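You operate a simulated robot arm through the tools that you are given. There is no shell and no other tool. Be economical: measure what you need, move in short steps, check, and stop when the job is done.

You are at the controls of a simulated robot arm. One attempt, no reset.

Task
Clamp the dark blank at the stops and draw its yellow line.
Fine: push it up to the stops first; marker back in its pot, clamp raised again. Set down upright: yellow marker. A coat counts when it lies all over at full strength: go over it till it gets no stronger.

It is judged by the outcome, as a careful person would: the job done as asked, and still so three seconds after it is handed in. It fails if anything else is knocked over, pushed out of place, dropped, spilled or broken.

Robot
A 6-joint arm with a two-finger parallel gripper, fixed in place. Base frame: the origin is at the foot of the arm, x ahead of it, y to its left, z up; the work surface is at about z = 90. Units: cm, degrees, N and s.
With the tool pointing down near the work surface it reaches from about 36 to 82 cm from the base axis. Its first joint turns from -166.0 to 166.0 degrees. Payload 3.91 kg.
Tool frame: the origin (TCP) lies between the finger pads and is the grasp point; the fingertips stand 3 cm ahead of it; z points along the fingers, y is the line along which they close. Largest opening 11 cm; finger width 2, thickness 1; the body of the gripper, 4.8 by 11.2 cm, starts 5.5 cm behind the TCP.
Orientation is told as [roll, pitch, yaw] about the base's x, y, z axes, in that order, counted from this pose: with the fingers straight down and closing along the base's y, the tool's x points along the base's -x, its y along +y and its z along -z.

Tools
- The arm moves only by the tool play_rows. Its argument "motion" is a list of rows, each a list of 7 numbers: the shift along the tool's x, y, z in cm, then the turn, a rotation vector about the tool's x, y, z in degrees, then the gripper command, from -1 (fully open) to 1 (shut), values between in proportion. In form: [[tx, ty, tz, ax, ay, az, hand], ...]. A call has 1 to 10 rows; each row shifts and turns the commanded pose from where the row before left it, along the tool's axes as they then stand. Each row takes 0.2 s and may step no farther than 5 cm and 8.6 degrees from the row before; otherwise, or with a gripper value out of range, the whole call is refused. A pose out of reach is approached as far as the arm can. The call stops where the force on the tool passes 50 N (or 10 N more than at its start, if that is more) or the arm is blocked; 0.2 s more then pass. The fingers move at their own pace (about 4.5 cm/s each) and stop on an object; they squeeze with about 26 N. The grip force told is the motor's: it shows also when the fingers shut on nothing. Time passes only in rows, and 0.2 s behind the last, so rows that do not move let the fingers close. The reply holds the time, the measured pose of the TCP, the force on the tool along the base axes, the opening and the grip force, in the units named above and with some noise, with the torque about the TCP (base axes, N m) and any sound that the robot's microphone picked up, and new pictures: "pictures" is both (left out), scene, wrist or none.
- Cameras (640 x 400 px; columns grow to the right, rows downward): "scene" is fixed at [40.15, -64.86, 158.94]; the picture's right is [0.98, 0.20, 0.00], its down [0.07, -0.37, -0.93] and it looks along [-0.19, 0.91, -0.38] (base axes); focal length 318 px, centre (320, 200). "wrist" rides on the gripper at [7.7, 0.7, -11.5] in the tool frame; the picture's right is [-0.09, 1.00, 0.00], its down [-0.80, -0.07, -0.59] and it looks along [-0.59, -0.05, 0.80] (tool axes); focal length 270 px, centre (320, 200). There is no depth. A picture from a camera that has moved, and an enlarged one, comes with that camera's place and axes in the base frame and with its lens.
- slide_trunk(by): slides the trunk up (or, below 0, down) by that many cm; the arm rides with it, the base frame stays. It gives what a move gives, with no picture.
- inspect(camera, box): a new picture of the part [left, top, right, bottom] of that camera's present view, enlarged. No time passes.
- finish_job(): hands the job in; it is judged then, once.

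Work in short steps. Places have to be worked out from the pictures, the camera data and where the tool is seen: move nearer, look again, correct. Check each grasp and each placing, and mend what went wrong. You have 120 turns and 200 pictures in all, those below and enlarged ones among them. Open the gripper and draw the arm clear of the work before you hand the job in, unless the task says otherwise; then end with one line.

The tools are called by a JSON object that holds its "name" and its "arguments". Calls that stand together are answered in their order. play_rows: Moves the arm, as the interface text tells. Its arguments: {"type":"object","properties":{"motion":{"type":"array","items":{"type":"array","items":{"type":"number"}}},"pictures":{"type":"string","enum":["both","scene","wrist","none"]}},"required":["motion"]} The other tools are called the same way: slide_trunk (by) slides the trunk up or down; inspect (camera, box) takes an enlarged picture of a part of a camera's view; finish_job () hands the job in.

At the start:

```text
time_s: 0.0
position: [4.19, 50.58, 129.23]
orientation: [0.0, 0.0, 0.0]
force: [-0.8, 0.1, 0.0]
torque: [0.03, 0.0, 0.0]
gripper_width: 11.03
gripper_force: 0.0
trunk travel left (down, up): [-55.0, 6.0]
```

scene: 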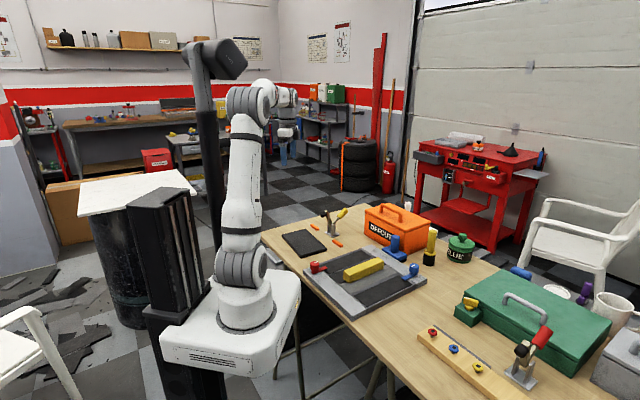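
wrist: 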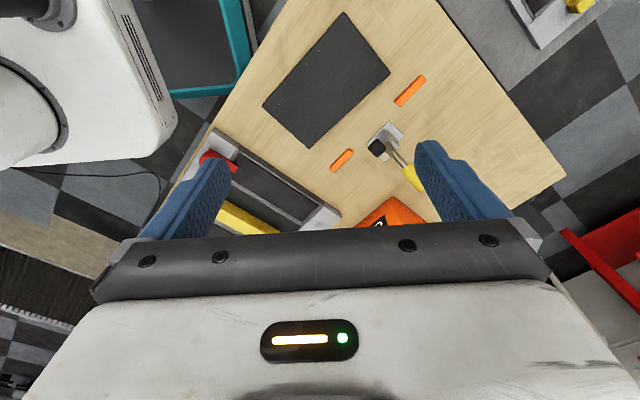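

I'll take enlarged views of the work area first: the dark blank, the orange stops, the toggle clamp and the likely marker pot.

{"name": "inspect", "arguments": {"camera": "scene", "box": [260, 190, 480, 327]}}

{"name": "inspect", "arguments": {"camera": "wrist", "box": [240, 0, 480, 240]}}

{"name": "inspect", "arguments": {"camera": "scene", "box": [400, 250, 640, 400]}}

```text
2.91 times, centred on (370, 258) of scene
camera zoom: at [40.15, -64.86, 158.94], right [0.98, 0.2, 0.0], down [0.07, -0.37, -0.93], along [-0.19, 0.91, -0.38], focal length 924 px, centre (174, 30)
```

zoom: 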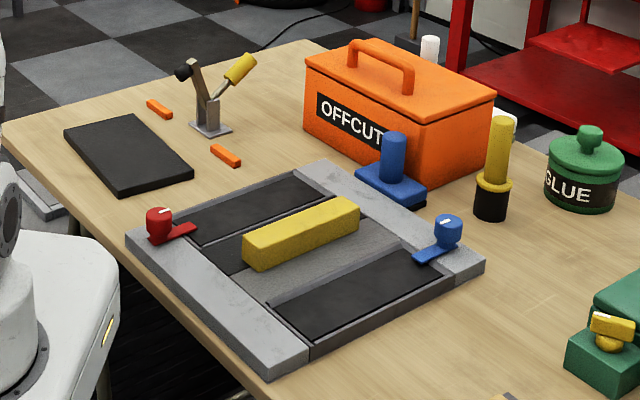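

```text
1.67 times, centred on (360, 120) of wrist
camera zoom: at [-3.55, 51.16, 140.58], right [0.09, 1.0, 0.0], down [0.8, -0.07, 0.59], along [0.59, -0.05, -0.8], focal length 450 px, centre (253, 333)
```

zoom: 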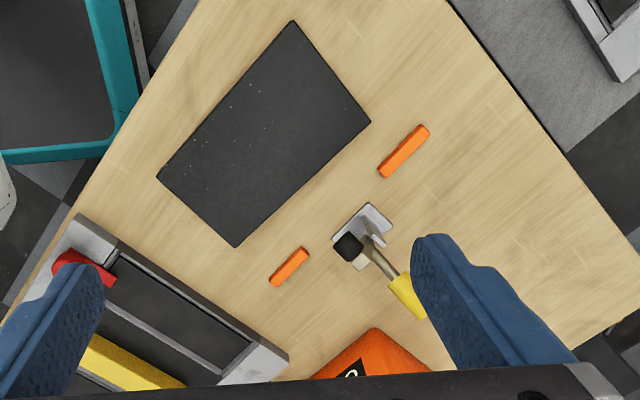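

```text
2.67 times, centred on (520, 325) of scene
camera zoom: at [40.15, -64.86, 158.94], right [0.98, 0.2, 0.0], down [0.07, -0.37, -0.93], along [-0.19, 0.91, -0.38], focal length 847 px, centre (-213, -133)
```

zoom: 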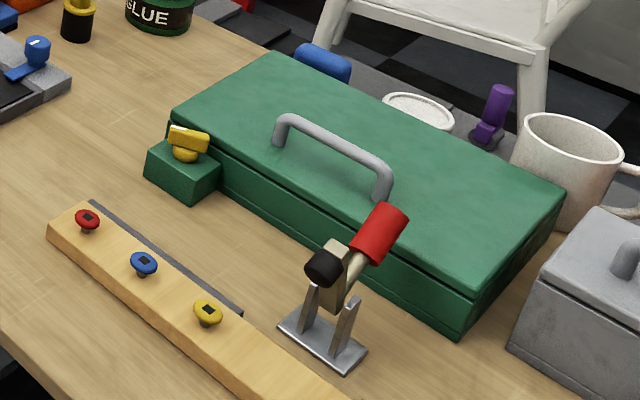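

The blank measures about 20 x 12 cm, centred near (9, 51) and turned about 7° off the line of the two stops near (10.6, 66) and (23.7, 53). I'll turn the gripper about 45° to face the stops and look closer.

{"name": "play_rows", "arguments": {"motion": [[0, 0, 0, 0, 0, -7.5, -1], [0, 0, 0, 0, 0, -7.5, -1], [0, 0, 0, 0, 0, -7.5, -1], [0, 0, 0, 0, 0, -7.5, -1], [0, 0, 0, 0, 0, -7.5, -1], [0, 0, 0, 0, 0, -7.5, -1], [4, 0, 2, 0, 0, 0, -1], [2, 0, 2, 0, 0, 0, -1]], "pictures": "both"}}

```text
time_s: 1.8
position: [-0.26, 46.22, 125.08]
orientation: [-0.1, 0.0, 45.1]
force: [1.1, -0.3, -0.3]
torque: [0.03, -0.03, 0.04]
gripper_width: 10.99
gripper_force: 0.0
trunk travel left (down, up): [-55.0, 6.0]
camera wrist: at [-6.05, 41.22, 136.54], right [-0.64, 0.77, 0.0], down [0.62, 0.52, 0.59], along [0.46, 0.38, -0.8], focal length 270 px, centre (320, 200)
```

scene: 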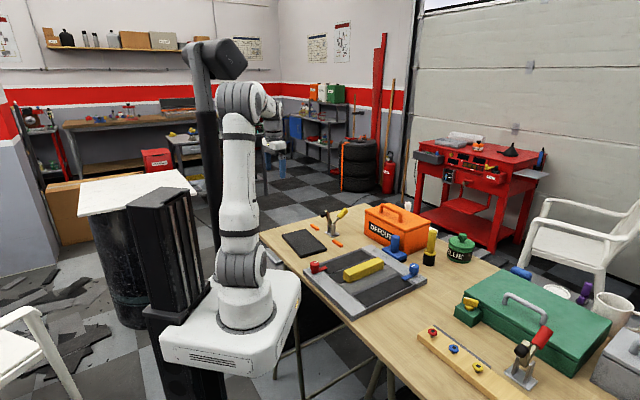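
wrist: 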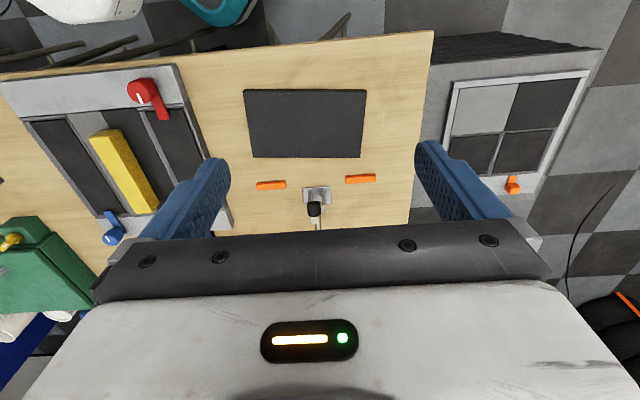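

Zooming on the blank, stops and clamp for exact geometry and any faint line.

{"name": "inspect", "arguments": {"camera": "wrist", "box": [224, 70, 416, 240]}}

{"name": "inspect", "arguments": {"camera": "scene", "box": [270, 195, 370, 260]}}

```text
2.35 times, centred on (320, 155) of wrist
camera zoom: at [-6.05, 41.22, 136.54], right [-0.64, 0.77, 0.0], down [0.62, 0.52, 0.59], along [0.46, 0.38, -0.8], focal length 636 px, centre (320, 306)
```

zoom: 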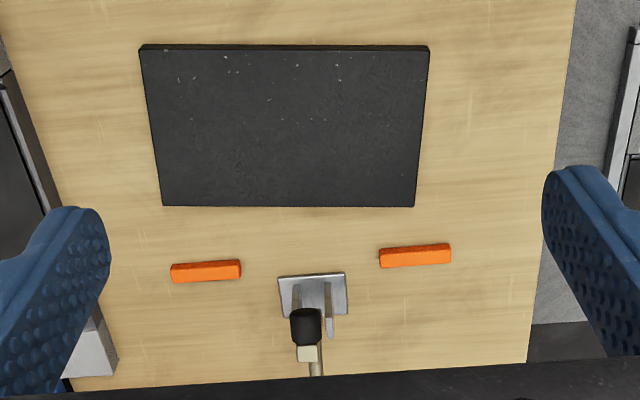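

```text
6.15 times, centred on (320, 228) of scene
camera zoom: at [40.15, -64.86, 158.94], right [0.98, 0.2, 0.0], down [0.07, -0.37, -0.93], along [-0.19, 0.91, -0.38], focal length 1955 px, centre (320, 31)
```

zoom: 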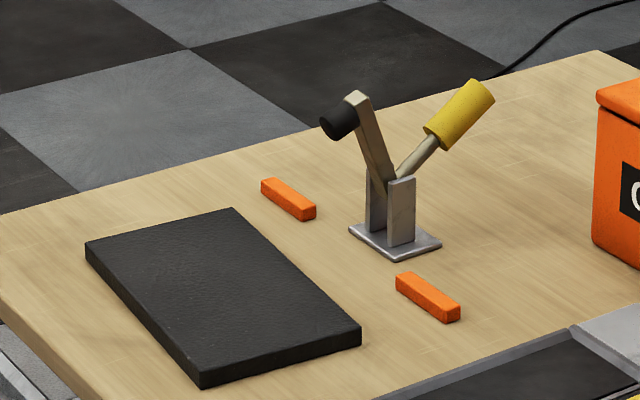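

Measured: stop faces lie on the line x·0.707+y·0.707 ≈ 53.0 (direction 135°), the blank is 2 cm thick and needs about 5 cm of push and 5° of turn. I'll lower the open fingers behind the blank's far side.

{"name": "play_rows", "arguments": {"motion": [[0, -3.2, 2, 0, 0, 0, -1], [0, 0, 5, 0, 0, 0, -1], [0, 0, 5, 0, 0, 0, -1], [0, 0, 5, 0, 0, 0, -1], [0, 0, 5, 0, 0, 0, -1], [0, 0, 4, 0, 0, 0, -1]], "pictures": "both"}}

```text
time_s: 3.2
position: [2.19, 44.11, 99.24]
orientation: [0.0, 0.0, 45.1]
force: [0.1, -0.2, 0.5]
torque: [-0.02, -0.02, 0.0]
gripper_width: 11.0
gripper_force: 0.1
trunk travel left (down, up): [-55.0, 6.0]
camera wrist: at [-3.76, 39.09, 110.59], right [-0.64, 0.77, 0.0], down [0.62, 0.52, 0.59], along [0.46, 0.38, -0.8], focal length 270 px, centre (320, 200)
```

scene: 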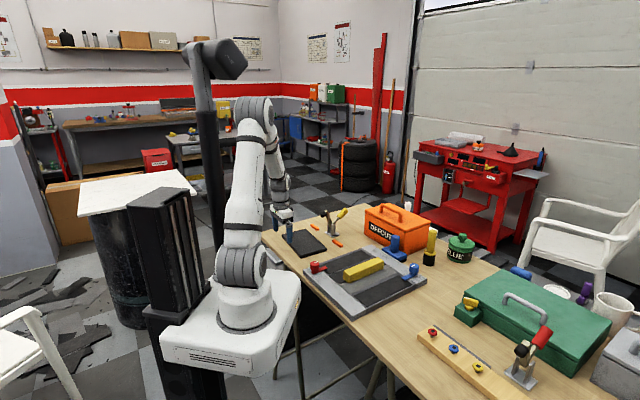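
wrist: 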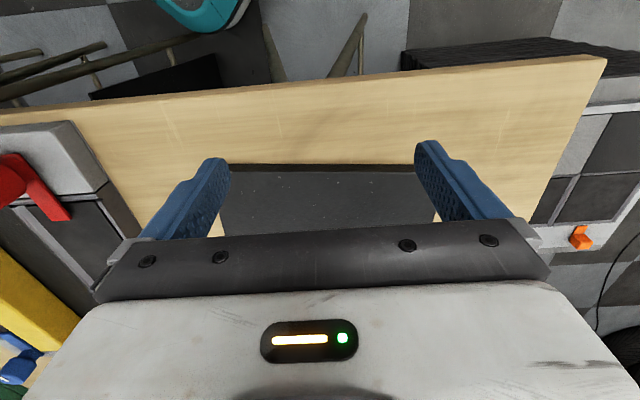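

Fingertips are about 1.5 cm behind the blank's far edge. Lowering to about 0.6 cm above the table.

{"name": "play_rows", "arguments": {"motion": [[0, 0, 3, 0, 0, 0, -1], [0, 0, 2.5, 0, 0, 0, -1]], "pictures": "wrist"}}

{"name": "inspect", "arguments": {"camera": "scene", "box": [260, 195, 360, 260]}}

```text
time_s: 3.8
position: [2.21, 44.0, 93.69]
orientation: [0.0, 0.0, 45.1]
force: [-0.1, -0.4, -1.2]
torque: [0.0, -0.02, -0.02]
gripper_width: 10.99
gripper_force: 0.0
trunk travel left (down, up): [-55.0, 6.0]
camera wrist: at [-3.77, 39.06, 105.06], right [-0.64, 0.77, 0.0], down [0.62, 0.52, 0.59], along [0.46, 0.38, -0.8], focal length 270 px, centre (320, 200)
```

wrist: 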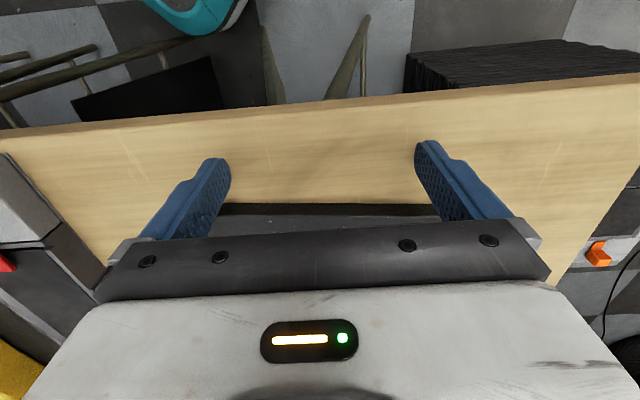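

```text
6.15 times, centred on (310, 228) of scene
camera zoom: at [40.15, -64.86, 158.94], right [0.98, 0.2, 0.0], down [0.07, -0.37, -0.93], along [-0.19, 0.91, -0.38], focal length 1955 px, centre (382, 31)
```

zoom: 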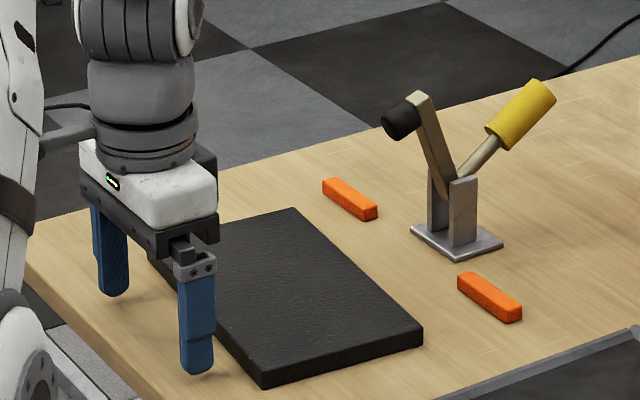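

Fingers straddle evenly behind the blank. Pushing toward the stops in small steps, stopping short to check.

{"name": "play_rows", "arguments": {"motion": [[-1, 0, 0, 0, 0, 0, -1], [-0.8, 0, 0, 0, 0, 0, -1], [-0.8, 0, 0, 0, 0, 0, -1], [-0.8, 0, 0, 0, 0, 0, -1], [-0.8, 0, 0, 0, 0, 0, -1], [-0.8, 0, 0, 0, 0, 0, -1], [-0.8, 0, 0, 0, 0, 0, -1]], "pictures": "none"}}

{"name": "inspect", "arguments": {"camera": "scene", "box": [260, 195, 360, 260]}}

```text
time_s: 5.4
position: [6.34, 48.22, 93.67]
orientation: [0.0, 0.0, 45.0]
force: [0.9, 0.2, -0.5]
torque: [0.07, 0.02, -0.05]
gripper_width: 10.99
gripper_force: 0.0
trunk travel left (down, up): [-55.0, 6.0]
```

```text
6.15 times, centred on (310, 228) of scene
camera zoom: at [40.15, -64.86, 158.94], right [0.98, 0.2, 0.0], down [0.07, -0.37, -0.93], along [-0.19, 0.91, -0.38], focal length 1955 px, centre (382, 31)
```

zoom: 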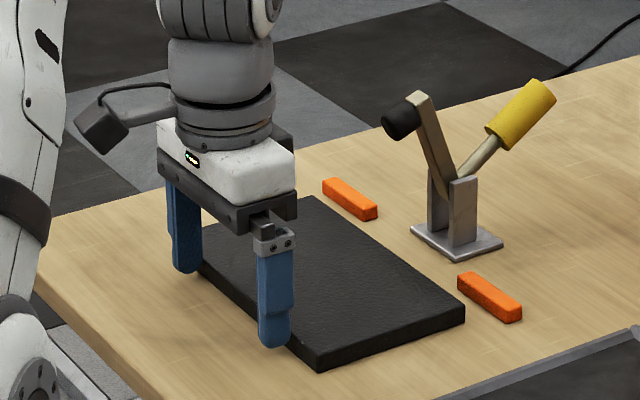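

The blank has squared up and about 1.4 cm remains to the stops. Continuing in finer steps until I feel the stops.

{"name": "play_rows", "arguments": {"motion": [[-0.4, 0, 0, 0, 0, 0, -1], [-0.4, 0, 0, 0, 0, 0, -1], [-0.3, 0, 0, 0, 0, 0, -1], [-0.2, 0, 0, 0, 0, 0, -1]], "pictures": "none"}}

{"name": "inspect", "arguments": {"camera": "scene", "box": [270, 200, 350, 252]}}

```text
time_s: 6.4
position: [7.31, 49.15, 93.65]
orientation: [0.0, 0.0, 45.0]
force: [-1.3, -1.7, 1.3]
torque: [-0.04, 0.05, -0.02]
gripper_width: 10.99
gripper_force: 0.0
trunk travel left (down, up): [-55.0, 6.0]
```

```text
7.69 times, centred on (310, 226) of scene
camera zoom: at [40.15, -64.86, 158.94], right [0.98, 0.2, 0.0], down [0.07, -0.37, -0.93], along [-0.19, 0.91, -0.38], focal length 2444 px, centre (397, 0)
```

zoom: 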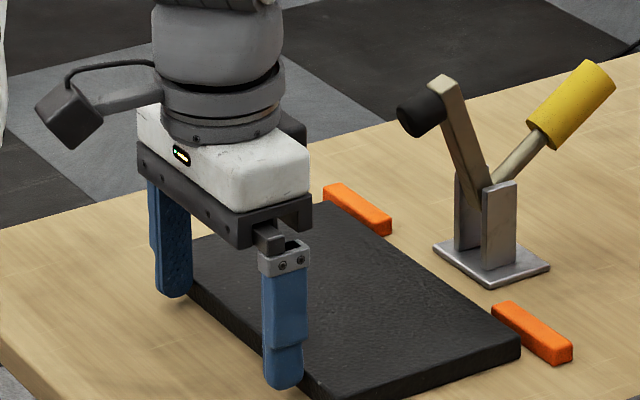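

A small gap is still visible and the force is low. Continuing in 0.2 cm steps.

{"name": "play_rows", "arguments": {"motion": [[-0.2, 0, 0, 0, 0, 0, -1], [-0.2, 0, 0, 0, 0, 0, -1], [-0.15, 0, 0, 0, 0, 0, -1]], "pictures": "none"}}

{"name": "inspect", "arguments": {"camera": "scene", "box": [270, 200, 350, 252]}}

```text
time_s: 7.2
position: [7.58, 49.39, 93.7]
orientation: [0.0, 0.1, 45.0]
force: [-0.3, -0.3, -0.5]
torque: [-0.03, 0.04, -0.02]
gripper_width: 11.02
gripper_force: 0.0
trunk travel left (down, up): [-55.0, 6.0]
```

```text
7.69 times, centred on (310, 226) of scene
camera zoom: at [40.15, -64.86, 158.94], right [0.98, 0.2, 0.0], down [0.07, -0.37, -0.93], along [-0.19, 0.91, -0.38], focal length 2444 px, centre (397, 0)
```

zoom: 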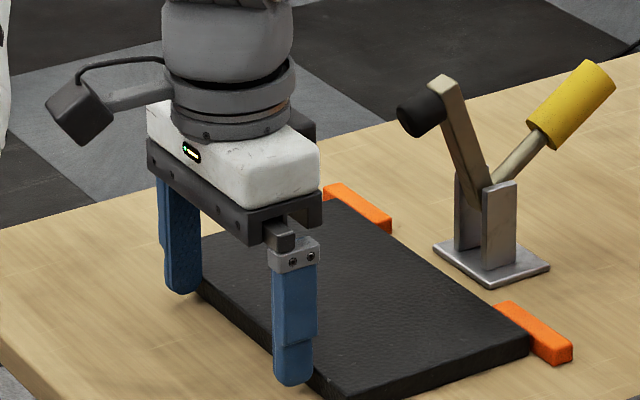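

Almost touching. A few more small steps until the force rises.

{"name": "play_rows", "arguments": {"motion": [[-0.15, 0, 0, 0, 0, 0, -1], [-0.1, 0, 0, 0, 0, 0, -1], [-0.1, 0, 0, 0, 0, 0, -1]], "pictures": "none"}}

{"name": "inspect", "arguments": {"camera": "scene", "box": [270, 200, 350, 252]}}

```text
time_s: 8.0
position: [7.93, 49.58, 93.76]
orientation: [-0.1, 0.1, 45.0]
force: [-4.3, -6.6, -0.7]
torque: [-0.05, 0.22, -0.13]
gripper_width: 11.0
gripper_force: 0.2
trunk travel left (down, up): [-55.0, 6.0]
```

```text
7.69 times, centred on (310, 226) of scene
camera zoom: at [40.15, -64.86, 158.94], right [0.98, 0.2, 0.0], down [0.07, -0.37, -0.93], along [-0.19, 0.91, -0.38], focal length 2444 px, centre (397, 0)
```

zoom: 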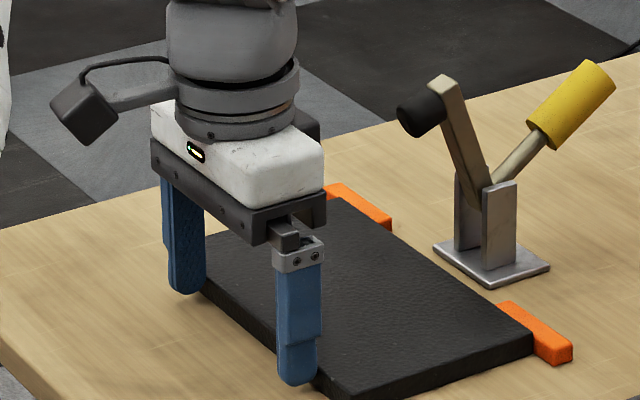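

Force is now about 8 N, so contact with the stops has begun. One more small nudge to seat it on both.

{"name": "play_rows", "arguments": {"motion": [[-0.1, 0, 0, 0, 0, 0, -1], [-0.1, 0, 0, 0, 0, 0, -1], [0, 0, 0, 0, 0, 0, -1]], "pictures": "none"}}

{"name": "inspect", "arguments": {"camera": "scene", "box": [300, 210, 350, 242]}}

```text
time_s: 8.8
position: [7.77, 49.73, 93.73]
orientation: [-0.1, 0.0, 45.0]
force: [-12.6, -18.2, -1.6]
torque: [-0.53, 0.32, -0.33]
gripper_width: 11.0
gripper_force: 0.0
trunk travel left (down, up): [-55.0, 6.0]
```

```text
12.50 times, centred on (325, 226) of scene
camera zoom: at [40.15, -64.86, 158.94], right [0.98, 0.2, 0.0], down [0.07, -0.37, -0.93], along [-0.19, 0.91, -0.38], focal length 3972 px, centre (258, -125)
```

zoom: 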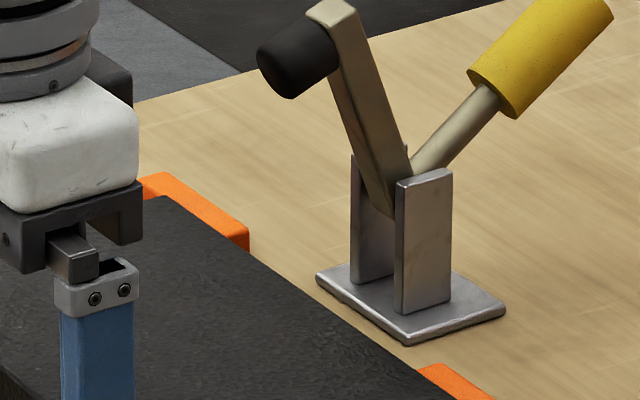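

Seated at about 22 N. Backing off and rising to verify both contacts and measure the clamp.

{"name": "play_rows", "arguments": {"motion": [[1, 0, 0, 0, 0, 0, -1], [2, 0, 0, 0, 0, 0, -1], [2, 0, -4, 0, 0, 0, -1], [0, 0, -5, 0, 0, 0, -1], [0, 0, -5, 0, 0, 0, -1], [0, 0, -5, 0, 0, 0, -1]], "pictures": "wrist"}}

{"name": "inspect", "arguments": {"camera": "wrist", "box": [224, 90, 416, 240]}}

{"name": "inspect", "arguments": {"camera": "scene", "box": [275, 198, 355, 250]}}

```text
time_s: 10.2
position: [4.22, 46.32, 112.71]
orientation: [0.0, 0.0, 45.0]
force: [-0.8, -0.3, -0.7]
torque: [0.06, -0.02, 0.0]
gripper_width: 11.0
gripper_force: 0.0
trunk travel left (down, up): [-55.0, 6.0]
camera wrist: at [-1.69, 41.28, 124.15], right [-0.64, 0.77, 0.0], down [0.62, 0.52, 0.59], along [0.46, 0.38, -0.8], focal length 270 px, centre (320, 200)
```

wrist: 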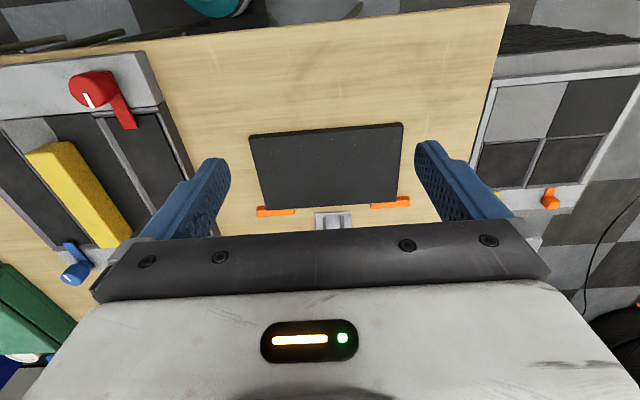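

```text
2.67 times, centred on (320, 165) of wrist
camera zoom: at [-1.69, 41.28, 124.15], right [-0.64, 0.77, 0.0], down [0.62, 0.52, 0.59], along [0.46, 0.38, -0.8], focal length 721 px, centre (320, 293)
```

zoom: 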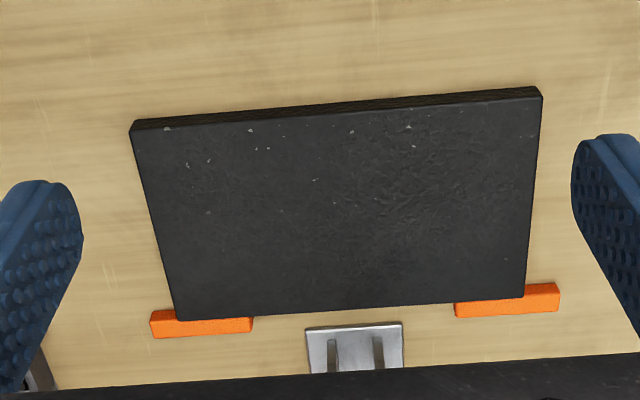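

```text
7.69 times, centred on (315, 224) of scene
camera zoom: at [40.15, -64.86, 158.94], right [0.98, 0.2, 0.0], down [0.07, -0.37, -0.93], along [-0.19, 0.91, -0.38], focal length 2444 px, centre (358, 15)
```

zoom: 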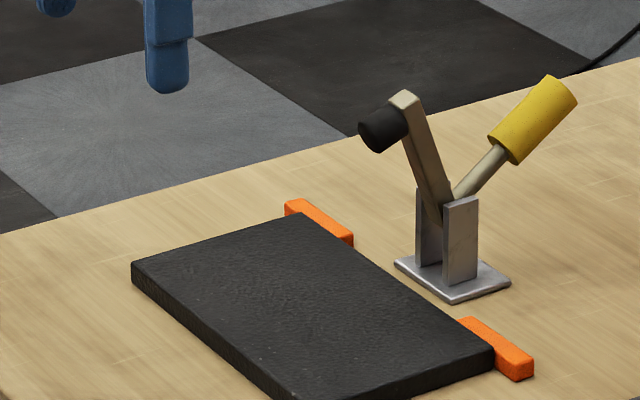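

The blank is flush on both stops. I'll look closely at its surface for where the line belongs.

{"name": "inspect", "arguments": {"camera": "wrist", "box": [244, 118, 330, 214]}}

{"name": "inspect", "arguments": {"camera": "wrist", "box": [324, 118, 410, 214]}}

{"name": "inspect", "arguments": {"camera": "scene", "box": [416, 222, 446, 270]}}

```text
4.17 times, centred on (287, 166) of wrist
camera zoom: at [-1.69, 41.28, 124.15], right [-0.64, 0.77, 0.0], down [0.62, 0.52, 0.59], along [0.46, 0.38, -0.8], focal length 1126 px, centre (458, 342)
```

zoom: 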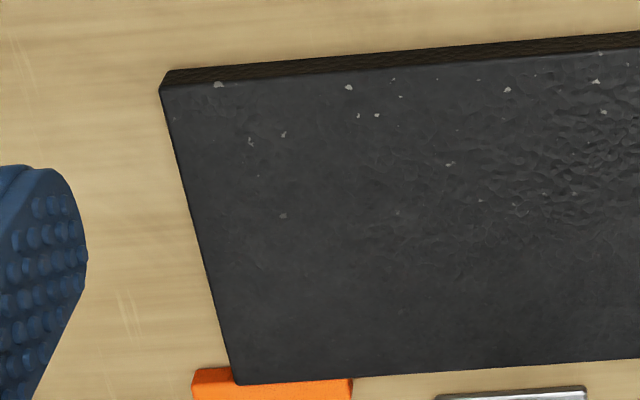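

```text
4.17 times, centred on (367, 166) of wrist
camera zoom: at [-1.69, 41.28, 124.15], right [-0.64, 0.77, 0.0], down [0.62, 0.52, 0.59], along [0.46, 0.38, -0.8], focal length 1126 px, centre (124, 342)
```

zoom: 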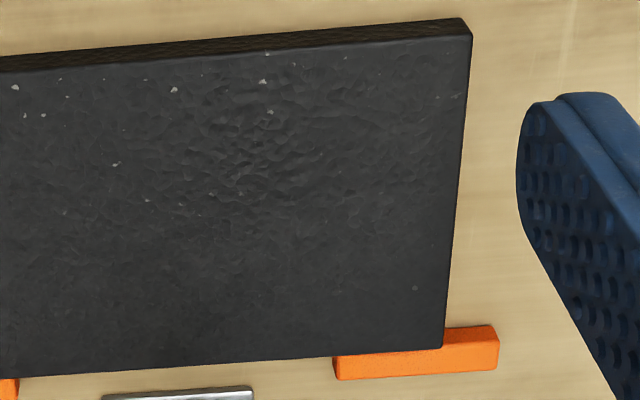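

```text
8.33 times, centred on (431, 246) of scene
camera zoom: at [40.15, -64.86, 158.94], right [0.98, 0.2, 0.0], down [0.07, -0.37, -0.93], along [-0.19, 0.91, -0.38], focal length 2648 px, centre (-605, -183)
```

zoom: 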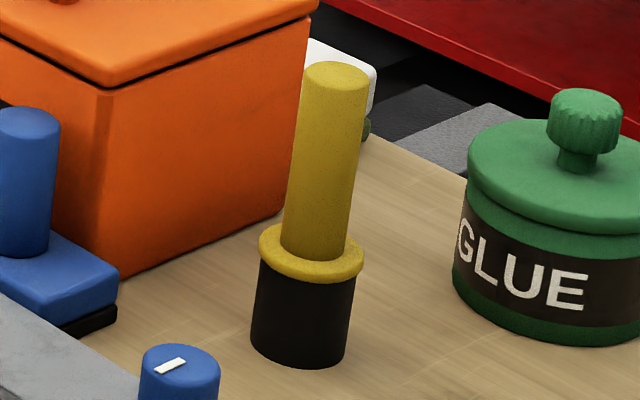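

No line is marked on the blank yet. I'll clamp first: the yellow handle tip is near n≈65, z≈100 (n is the distance toward the stops), with the pivot near n≈56, z≈95. Moving over the handle with a partial opening.

{"name": "play_rows", "arguments": {"motion": [[-4.7, 0, -1, 0, 0, 0, -0.27], [-4.7, 0, -1, 0, 0, 0, -0.27], [-4.7, 0, 0, 0, 0, 0, -0.27], [-4.7, 0, 0, 0, 0, 0, -0.27], [-4.7, 0, 0, 0, 0, 0, -0.27], [-4.5, 0, 0, 0, 0, 0, -0.27]], "pictures": "both"}}

{"name": "inspect", "arguments": {"camera": "scene", "box": [290, 170, 390, 250]}}

```text
time_s: 11.6
position: [24.67, 66.47, 114.47]
orientation: [-0.1, 0.2, 45.0]
force: [0.9, 0.4, 0.9]
torque: [0.0, 0.0, 0.01]
gripper_width: 7.0
gripper_force: 0.0
trunk travel left (down, up): [-55.0, 6.0]
camera wrist: at [18.75, 61.5, 125.9], right [-0.64, 0.77, 0.0], down [0.62, 0.52, 0.59], along [0.45, 0.38, -0.81], focal length 270 px, centre (320, 200)
```

scene: 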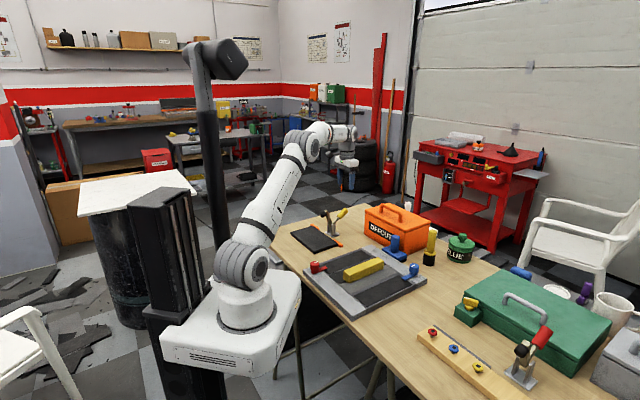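
wrist: 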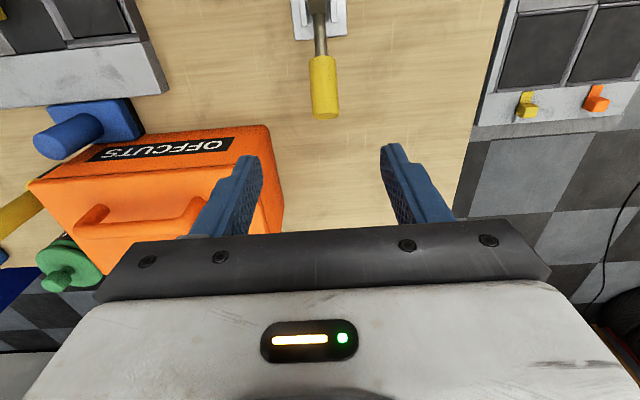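

```text
5.00 times, centred on (340, 210) of scene
camera zoom: at [40.15, -64.86, 158.94], right [0.98, 0.2, 0.0], down [0.07, -0.37, -0.93], along [-0.19, 0.91, -0.38], focal length 1589 px, centre (220, 150)
```

zoom: 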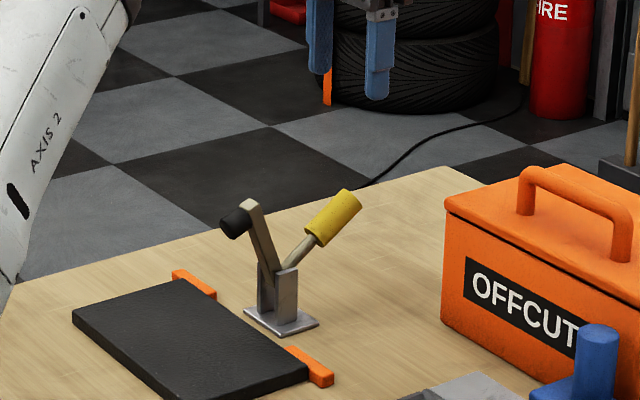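

The handle is centred at t≈29.9 and the OFFCUTS box corner is near n 66, t 24.5, so I'll narrow the opening to 5 cm and descend around the handle.

{"name": "play_rows", "arguments": {"motion": [[1.2, 0.3, 0, 0, 0, 0, 0.09], [0, 0, 5, 0, 0, 0, 0.09], [0, 0, 4, 0, 0, 0, 0.09], [0, 0, 3, 0, 0, 0, 0.09]], "pictures": "wrist"}}

{"name": "inspect", "arguments": {"camera": "scene", "box": [300, 180, 380, 240]}}

```text
time_s: 12.6
position: [23.43, 65.42, 102.76]
orientation: [0.0, -0.1, 45.0]
force: [-0.3, 0.6, -0.3]
torque: [0.01, 0.0, -0.01]
gripper_width: 5.0
gripper_force: 0.1
trunk travel left (down, up): [-55.0, 6.0]
camera wrist: at [17.41, 60.4, 114.01], right [-0.64, 0.77, 0.0], down [0.62, 0.52, 0.59], along [0.46, 0.38, -0.8], focal length 270 px, centre (320, 200)
```

wrist: 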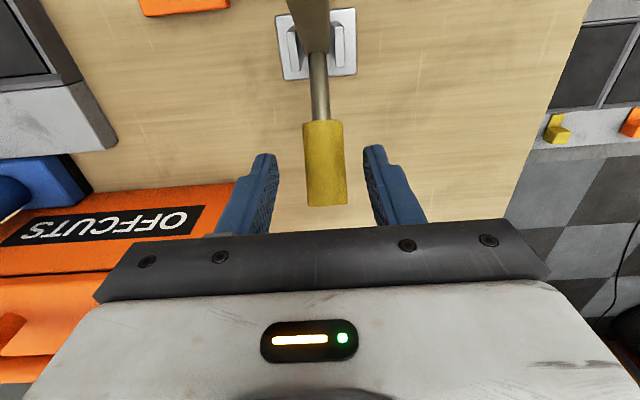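

```text
6.67 times, centred on (340, 210) of scene
camera zoom: at [40.15, -64.86, 158.94], right [0.98, 0.2, 0.0], down [0.07, -0.37, -0.93], along [-0.19, 0.91, -0.38], focal length 2118 px, centre (187, 133)
```

zoom: 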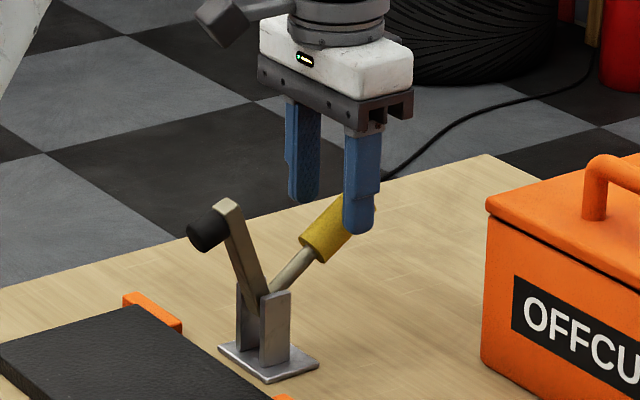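

Handle is centred between the fingers. Lowering 3.9 cm and closing on it.

{"name": "play_rows", "arguments": {"motion": [[0, 0, 2, 0, 0, 0, 0.09], [0, 0, 1.9, 0, 0, 0, 0.09], [0, 0, 0, 0, 0, 0, 1], [0, 0, 0, 0, 0, 0, 1], [0, 0, 0, 0, 0, 0, 1], [0, 0, 0, 0, 0, 0, 1]], "pictures": "wrist"}}

{"name": "inspect", "arguments": {"camera": "scene", "box": [300, 180, 380, 240]}}

```text
time_s: 14.0
position: [23.18, 65.63, 98.62]
orientation: [0.0, 0.0, 45.0]
force: [-8.5, 9.0, -1.7]
torque: [0.41, 0.29, 0.02]
gripper_width: 2.57
gripper_force: 44.4
trunk travel left (down, up): [-55.0, 6.0]
camera wrist: at [17.23, 60.57, 110.01], right [-0.64, 0.77, 0.0], down [0.62, 0.52, 0.59], along [0.46, 0.38, -0.8], focal length 270 px, centre (320, 200)
```

wrist: 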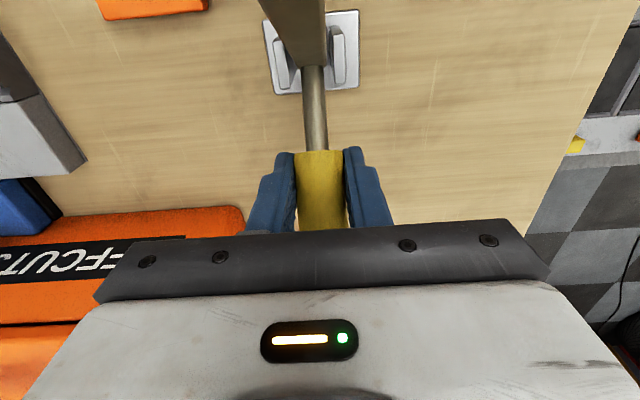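

```text
6.67 times, centred on (340, 210) of scene
camera zoom: at [40.15, -64.86, 158.94], right [0.98, 0.2, 0.0], down [0.07, -0.37, -0.93], along [-0.19, 0.91, -0.38], focal length 2118 px, centre (187, 133)
```

zoom: 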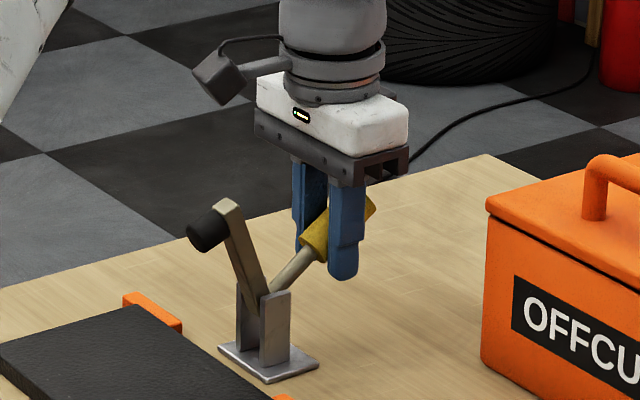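

Gripped (2.57 cm), with a slight side load. I'll follow the arc about the pivot, up and toward the blank, for two steps and check the force.

{"name": "play_rows", "arguments": {"motion": [[0, 0.15, 0, 0, 0, 0, 1], [0.67, 0, -1.06, 0, 0, 0, 1], [0.86, 0, -0.96, 0, 0, 0, 1]], "pictures": "none"}}

{"name": "inspect", "arguments": {"camera": "scene", "box": [300, 180, 380, 240]}}

```text
time_s: 14.8
position: [22.28, 64.65, 100.55]
orientation: [-0.3, 0.4, 45.0]
force: [4.3, 3.0, -21.0]
torque: [1.0, -0.56, -0.3]
gripper_width: 2.58
gripper_force: 45.2
trunk travel left (down, up): [-55.0, 6.0]
```

```text
6.67 times, centred on (340, 210) of scene
camera zoom: at [40.15, -64.86, 158.94], right [0.98, 0.2, 0.0], down [0.07, -0.37, -0.93], along [-0.19, 0.91, -0.38], focal length 2118 px, centre (187, 133)
```

zoom: 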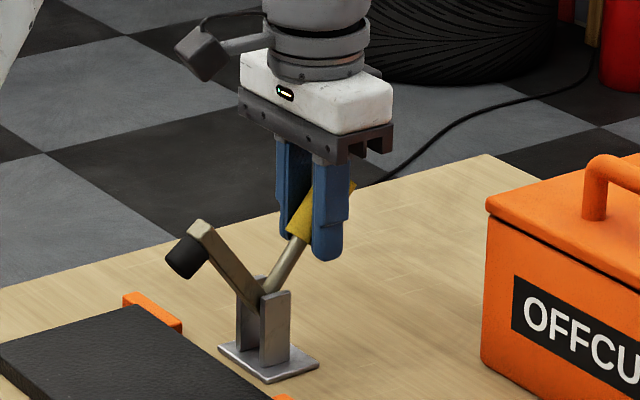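

The clamp arm follows nicely and force is moderate at about 21 N. Continuing the arc.

{"name": "play_rows", "arguments": {"motion": [[1.02, 0, -0.8, 0, 0, 0, 1], [1.15, 0, -0.61, 0, 0, 0, 1], [0, 0, 0, 0, 0, 0, 1]], "pictures": "none"}}

{"name": "inspect", "arguments": {"camera": "scene", "box": [300, 180, 380, 240]}}

```text
time_s: 15.6
position: [20.6, 63.12, 102.24]
orientation: [0.0, 0.0, 45.0]
force: [13.2, 7.0, -12.6]
torque: [0.8, -1.0, 0.01]
gripper_width: 2.58
gripper_force: 44.7
trunk travel left (down, up): [-55.0, 6.0]
```

```text
6.67 times, centred on (340, 210) of scene
camera zoom: at [40.15, -64.86, 158.94], right [0.98, 0.2, 0.0], down [0.07, -0.37, -0.93], along [-0.19, 0.91, -0.38], focal length 2118 px, centre (187, 133)
```

zoom: 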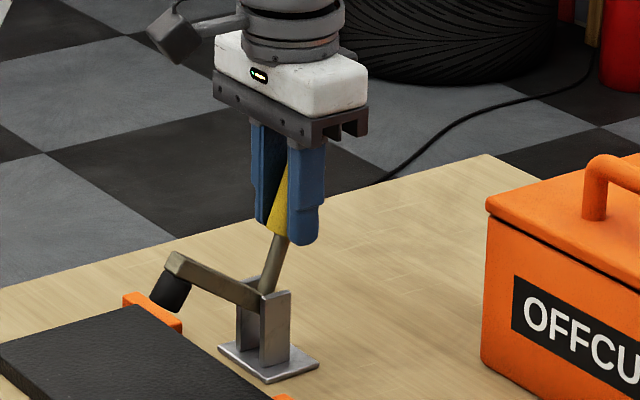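

Arm is about 25° above horizontal. Continuing in small steps until the foot presses the blank.

{"name": "play_rows", "arguments": {"motion": [[1.23, 0, -0.4, 0, 0, 0, 1], [0.64, 0, -0.1, 0, 0, 0, 1], [0.64, 0, -0.08, 0, 0, 0, 1], [0, 0, 0, 0, 0, 0, 1]], "pictures": "none"}}

{"name": "inspect", "arguments": {"camera": "scene", "box": [290, 180, 370, 240]}}

```text
time_s: 16.6
position: [18.74, 61.28, 102.67]
orientation: [0.1, 0.0, 45.0]
force: [15.0, 9.9, 0.2]
torque: [0.76, -1.29, 0.04]
gripper_width: 2.6
gripper_force: 44.9
trunk travel left (down, up): [-55.0, 6.0]
```

```text
6.67 times, centred on (330, 210) of scene
camera zoom: at [40.15, -64.86, 158.94], right [0.98, 0.2, 0.0], down [0.07, -0.37, -0.93], along [-0.19, 0.91, -0.38], focal length 2118 px, centre (253, 133)
```

zoom: 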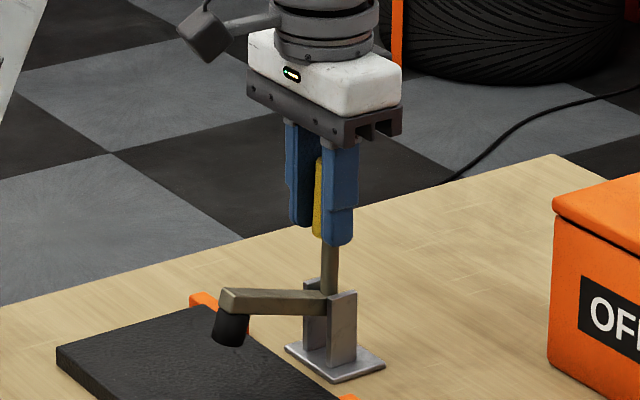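

Foot is just above the blank with the handle vertical. Two more small steps.

{"name": "play_rows", "arguments": {"motion": [[0.6, 0, 0, 0, 0, 0, 1], [0.5, 0, 0.03, 0, 0, 0, 1], [0, 0, 0, 0, 0, 0, 1]], "pictures": "none"}}

{"name": "inspect", "arguments": {"camera": "scene", "box": [290, 195, 350, 240]}}

```text
time_s: 17.4
position: [17.83, 60.31, 102.7]
orientation: [0.0, 0.3, 45.1]
force: [4.3, -0.3, -2.4]
torque: [0.19, -0.05, 0.0]
gripper_width: 2.52
gripper_force: 44.4
trunk travel left (down, up): [-55.0, 6.0]
```

```text
8.89 times, centred on (320, 218) of scene
camera zoom: at [40.15, -64.86, 158.94], right [0.98, 0.2, 0.0], down [0.07, -0.37, -0.93], along [-0.19, 0.91, -0.38], focal length 2824 px, centre (320, 44)
```

zoom: 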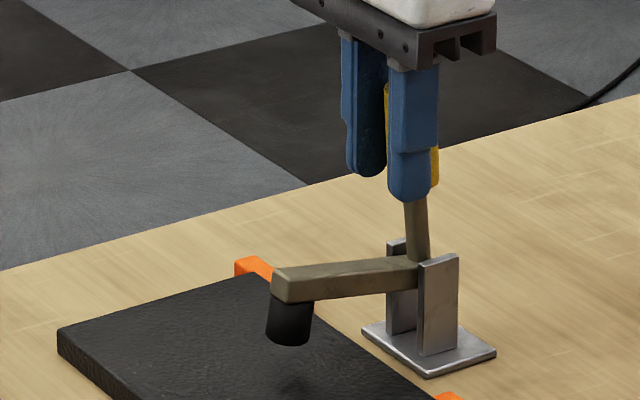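

Foot is around z 92.5 and force has dropped. I'll go a bit further to find the firm clamped end.

{"name": "play_rows", "arguments": {"motion": [[0.5, 0, 0.05, 0, 0, 0, 1], [0.4, 0, 0.05, 0, 0, 0, 1], [0, 0, 0, 0, 0, 0, 1]], "pictures": "none"}}

{"name": "inspect", "arguments": {"camera": "scene", "box": [290, 195, 350, 240]}}

```text
time_s: 18.2
position: [17.19, 59.85, 102.65]
orientation: [0.0, 0.0, 45.0]
force: [0.6, -0.3, -0.3]
torque: [0.01, 0.01, 0.02]
gripper_width: 0.03
gripper_force: 37.3
trunk travel left (down, up): [-55.0, 6.0]
```

```text
8.89 times, centred on (320, 218) of scene
camera zoom: at [40.15, -64.86, 158.94], right [0.98, 0.2, 0.0], down [0.07, -0.37, -0.93], along [-0.19, 0.91, -0.38], focal length 2824 px, centre (320, 44)
```

zoom: 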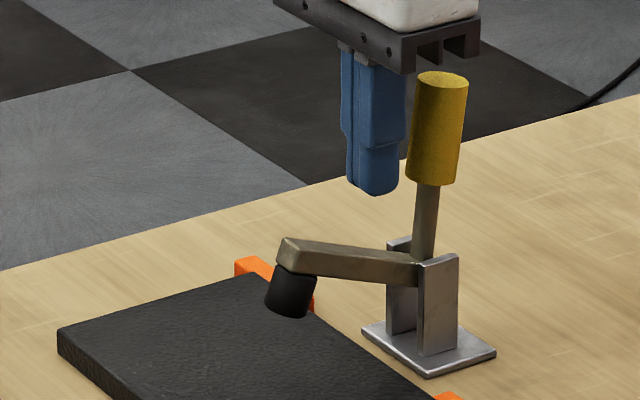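

The pads slipped off and the handle sprang back to about 10° behind vertical. I'll hop over behind it with closed fingers and push it forward instead.

{"name": "play_rows", "arguments": {"motion": [[0.5, 0, -4, 0, 0, 0, 1], [0, -0.1, -4, 0, 0, 0, 1], [-4, 0, 0, 0, 0, 0, 1], [-4.2, 0, 0, 0, 0, 0, 1], [0, 0, 4, 0, 0, 0, 1], [0, 0, 3.2, 0, 0, 0, 1]], "pictures": "none"}}

{"name": "inspect", "arguments": {"camera": "scene", "box": [290, 180, 370, 240]}}

```text
time_s: 19.6
position: [23.0, 65.24, 103.22]
orientation: [0.0, -0.1, 45.0]
force: [0.3, -0.2, 0.0]
torque: [0.0, 0.01, 0.01]
gripper_width: 0.0
gripper_force: 37.8
trunk travel left (down, up): [-55.0, 6.0]
```

```text
6.67 times, centred on (330, 210) of scene
camera zoom: at [40.15, -64.86, 158.94], right [0.98, 0.2, 0.0], down [0.07, -0.37, -0.93], along [-0.19, 0.91, -0.38], focal length 2118 px, centre (253, 133)
```

zoom: 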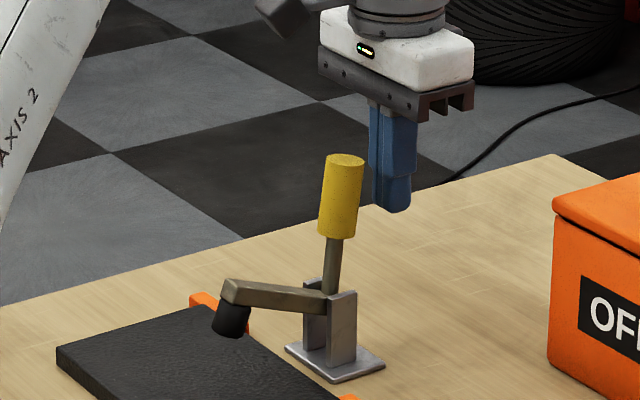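

Fingers are now behind the handle. Pushing forward in steps.

{"name": "play_rows", "arguments": {"motion": [[1.5, 0, 0.5, 0, 0, 0, 1], [1, 0, 0, 0, 0, 0, 1], [0.8, 0, 0, 0, 0, 0, 1], [0.6, 0, 0, 0, 0, 0, 1], [0.5, 0, 0, 0, 0, 0, 1], [0.4, 0, 0, 0, 0, 0, 1]], "pictures": "none"}}

{"name": "inspect", "arguments": {"camera": "scene", "box": [290, 180, 370, 240]}}

```text
time_s: 21.0
position: [20.04, 62.29, 102.8]
orientation: [0.2, -0.4, 45.1]
force: [30.8, 31.7, 0.5]
torque: [0.73, -1.11, -0.13]
gripper_width: 0.0
gripper_force: 37.7
trunk travel left (down, up): [-55.0, 6.0]
```

```text
6.67 times, centred on (330, 210) of scene
camera zoom: at [40.15, -64.86, 158.94], right [0.98, 0.2, 0.0], down [0.07, -0.37, -0.93], along [-0.19, 0.91, -0.38], focal length 2118 px, centre (253, 133)
```

zoom: 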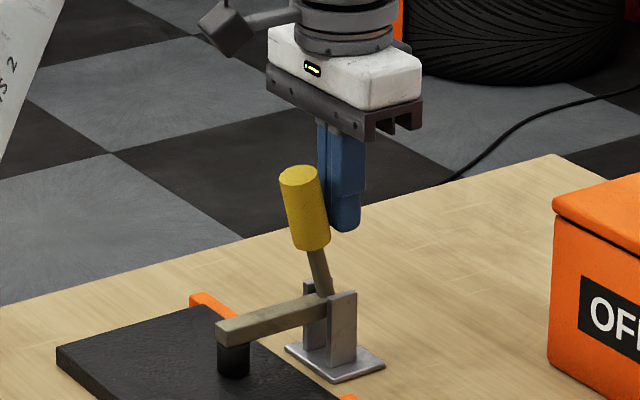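

The arm is down with the foot on the blank and 44 N resistance. Backing off to see whether it holds.

{"name": "play_rows", "arguments": {"motion": [[-0.7, 0, 0, 0, 0, 0, 1], [-1.5, 0, 0, 0, 0, 0, 1], [0, 0, -3, 0, 0, 0, 1], [0, 0, -4, 0, 0, 0, 1]], "pictures": "none"}}

{"name": "inspect", "arguments": {"camera": "scene", "box": [290, 195, 350, 240]}}

```text
time_s: 22.0
position: [20.92, 63.27, 110.07]
orientation: [0.0, 0.2, 45.0]
force: [-0.4, 0.3, 0.9]
torque: [0.02, -0.02, 0.02]
gripper_width: 0.0
gripper_force: 38.3
trunk travel left (down, up): [-55.0, 6.0]
```

```text
8.89 times, centred on (320, 218) of scene
camera zoom: at [40.15, -64.86, 158.94], right [0.98, 0.2, 0.0], down [0.07, -0.37, -0.93], along [-0.19, 0.91, -0.38], focal length 2824 px, centre (320, 44)
```

zoom: 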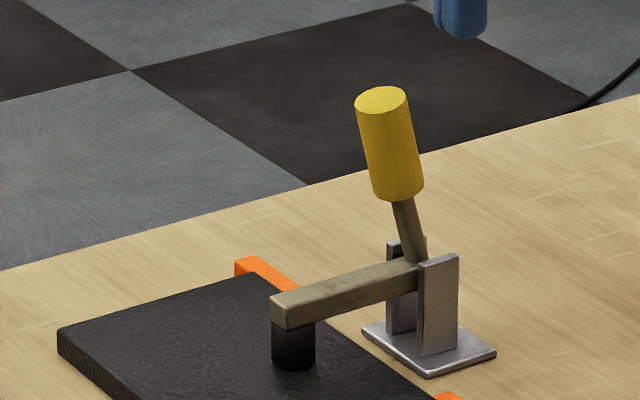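

Clamped and holding. Going back behind the blank to look for the line's place now that it is clamped.

{"name": "play_rows", "arguments": {"motion": [[2, 0, -4, 0, 0, 0, 1], [5, 0, 0, 0, 0, 0, 1], [5, 0, 0, 0, 0, 0, 1], [5, 0, 0, 0, 0, 0, 1], [5, 0, 0, 0, 0, 0, 1], [5, 0, 0, 0, 0, 0, -0.2]], "pictures": "wrist"}}

{"name": "inspect", "arguments": {"camera": "wrist", "box": [230, 110, 420, 230]}}

{"name": "inspect", "arguments": {"camera": "scene", "box": [280, 215, 344, 259]}}

```text
time_s: 23.4
position: [1.74, 44.3, 114.05]
orientation: [0.1, -0.1, 45.1]
force: [0.0, -0.1, -0.2]
torque: [0.01, -0.01, -0.01]
gripper_width: 3.25
gripper_force: 0.1
trunk travel left (down, up): [-55.0, 6.0]
camera wrist: at [-4.22, 39.17, 125.49], right [-0.64, 0.77, 0.0], down [0.62, 0.52, 0.6], along [0.46, 0.38, -0.8], focal length 270 px, centre (320, 200)
```

wrist: 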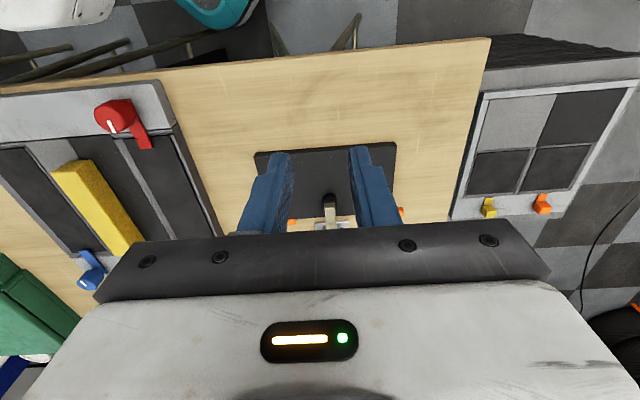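

```text
3.33 times, centred on (325, 170) of wrist
camera zoom: at [-4.22, 39.17, 125.49], right [-0.64, 0.77, 0.0], down [0.62, 0.52, 0.6], along [0.46, 0.38, -0.8], focal length 901 px, centre (303, 300)
```

zoom: 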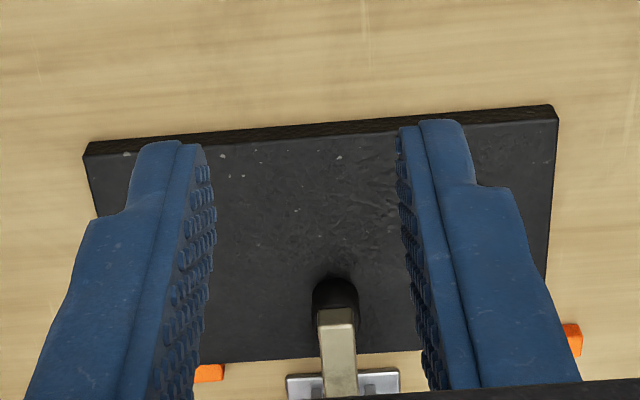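

```text
9.09 times, centred on (312, 237) of scene
camera zoom: at [40.15, -64.86, 158.94], right [0.98, 0.2, 0.0], down [0.07, -0.37, -0.93], along [-0.19, 0.91, -0.38], focal length 2889 px, centre (393, -136)
```

zoom: 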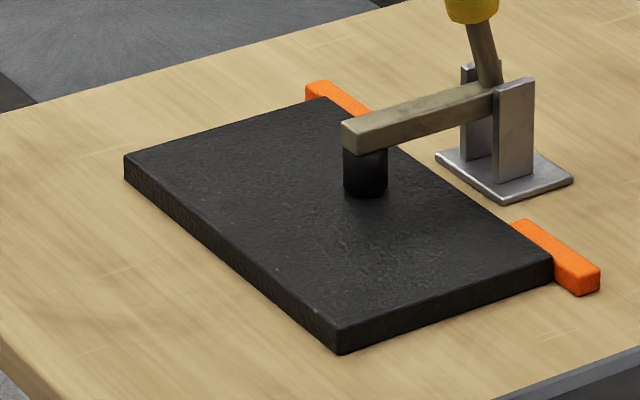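

I'll open the fingers so they don't hide the blank, then zoom on the free half.

{"name": "play_rows", "arguments": {"motion": [[0, 0, 3, 0, 0, 0, -1], [0, 0, 3, 0, 0, 0, -1], [0, 0, 0, 0, 0, 0, -1], [0, 0, 0, 0, 0, 0, -1]], "pictures": "none"}}

{"name": "inspect", "arguments": {"camera": "wrist", "box": [225, 160, 325, 223]}}

{"name": "inspect", "arguments": {"camera": "wrist", "box": [315, 160, 415, 223]}}

{"name": "inspect", "arguments": {"camera": "scene", "box": [280, 0, 380, 70]}}

```text
time_s: 24.4
position: [1.63, 44.32, 107.92]
orientation: [0.0, 0.0, 45.1]
force: [0.5, -0.6, -0.4]
torque: [0.02, 0.01, -0.04]
gripper_width: 11.0
gripper_force: 0.1
trunk travel left (down, up): [-55.0, 6.0]
```

```text
6.35 times, centred on (275, 192) of wrist
camera zoom: at [-4.24, 39.21, 119.36], right [-0.64, 0.77, 0.0], down [0.62, 0.52, 0.59], along [0.46, 0.38, -0.8], focal length 1716 px, centre (606, 254)
```

zoom: 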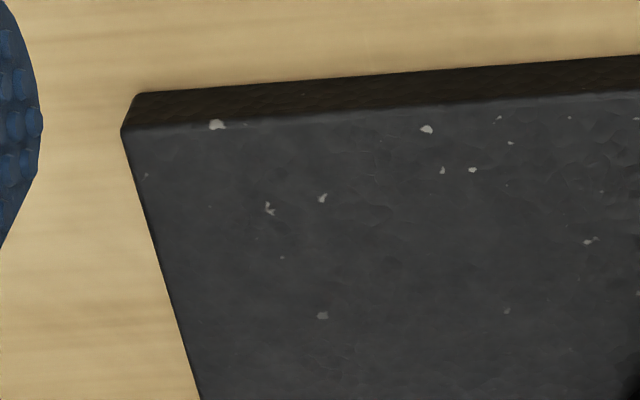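

```text
6.35 times, centred on (365, 192) of wrist
camera zoom: at [-4.24, 39.21, 119.36], right [-0.64, 0.77, 0.0], down [0.62, 0.52, 0.59], along [0.46, 0.38, -0.8], focal length 1716 px, centre (34, 254)
```

zoom: 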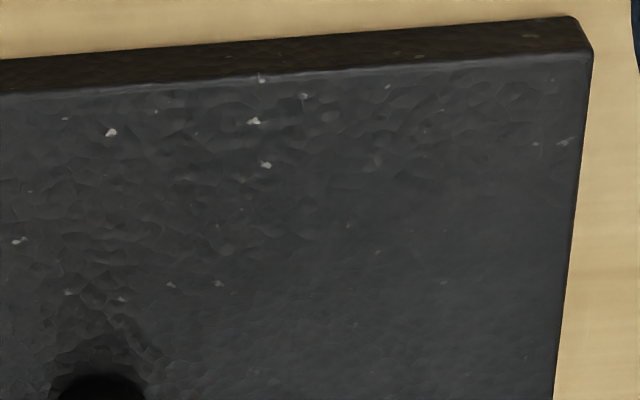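

```text
5.71 times, centred on (330, 35) of scene
camera zoom: at [40.15, -64.86, 158.94], right [0.98, 0.2, 0.0], down [0.07, -0.37, -0.93], along [-0.19, 0.91, -0.38], focal length 1816 px, centre (263, 1143)
```

zoom: 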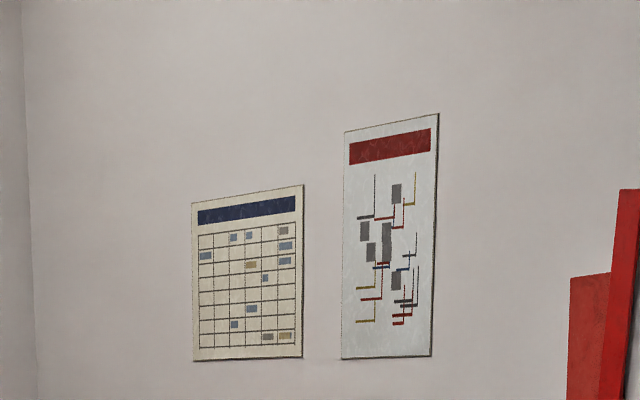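

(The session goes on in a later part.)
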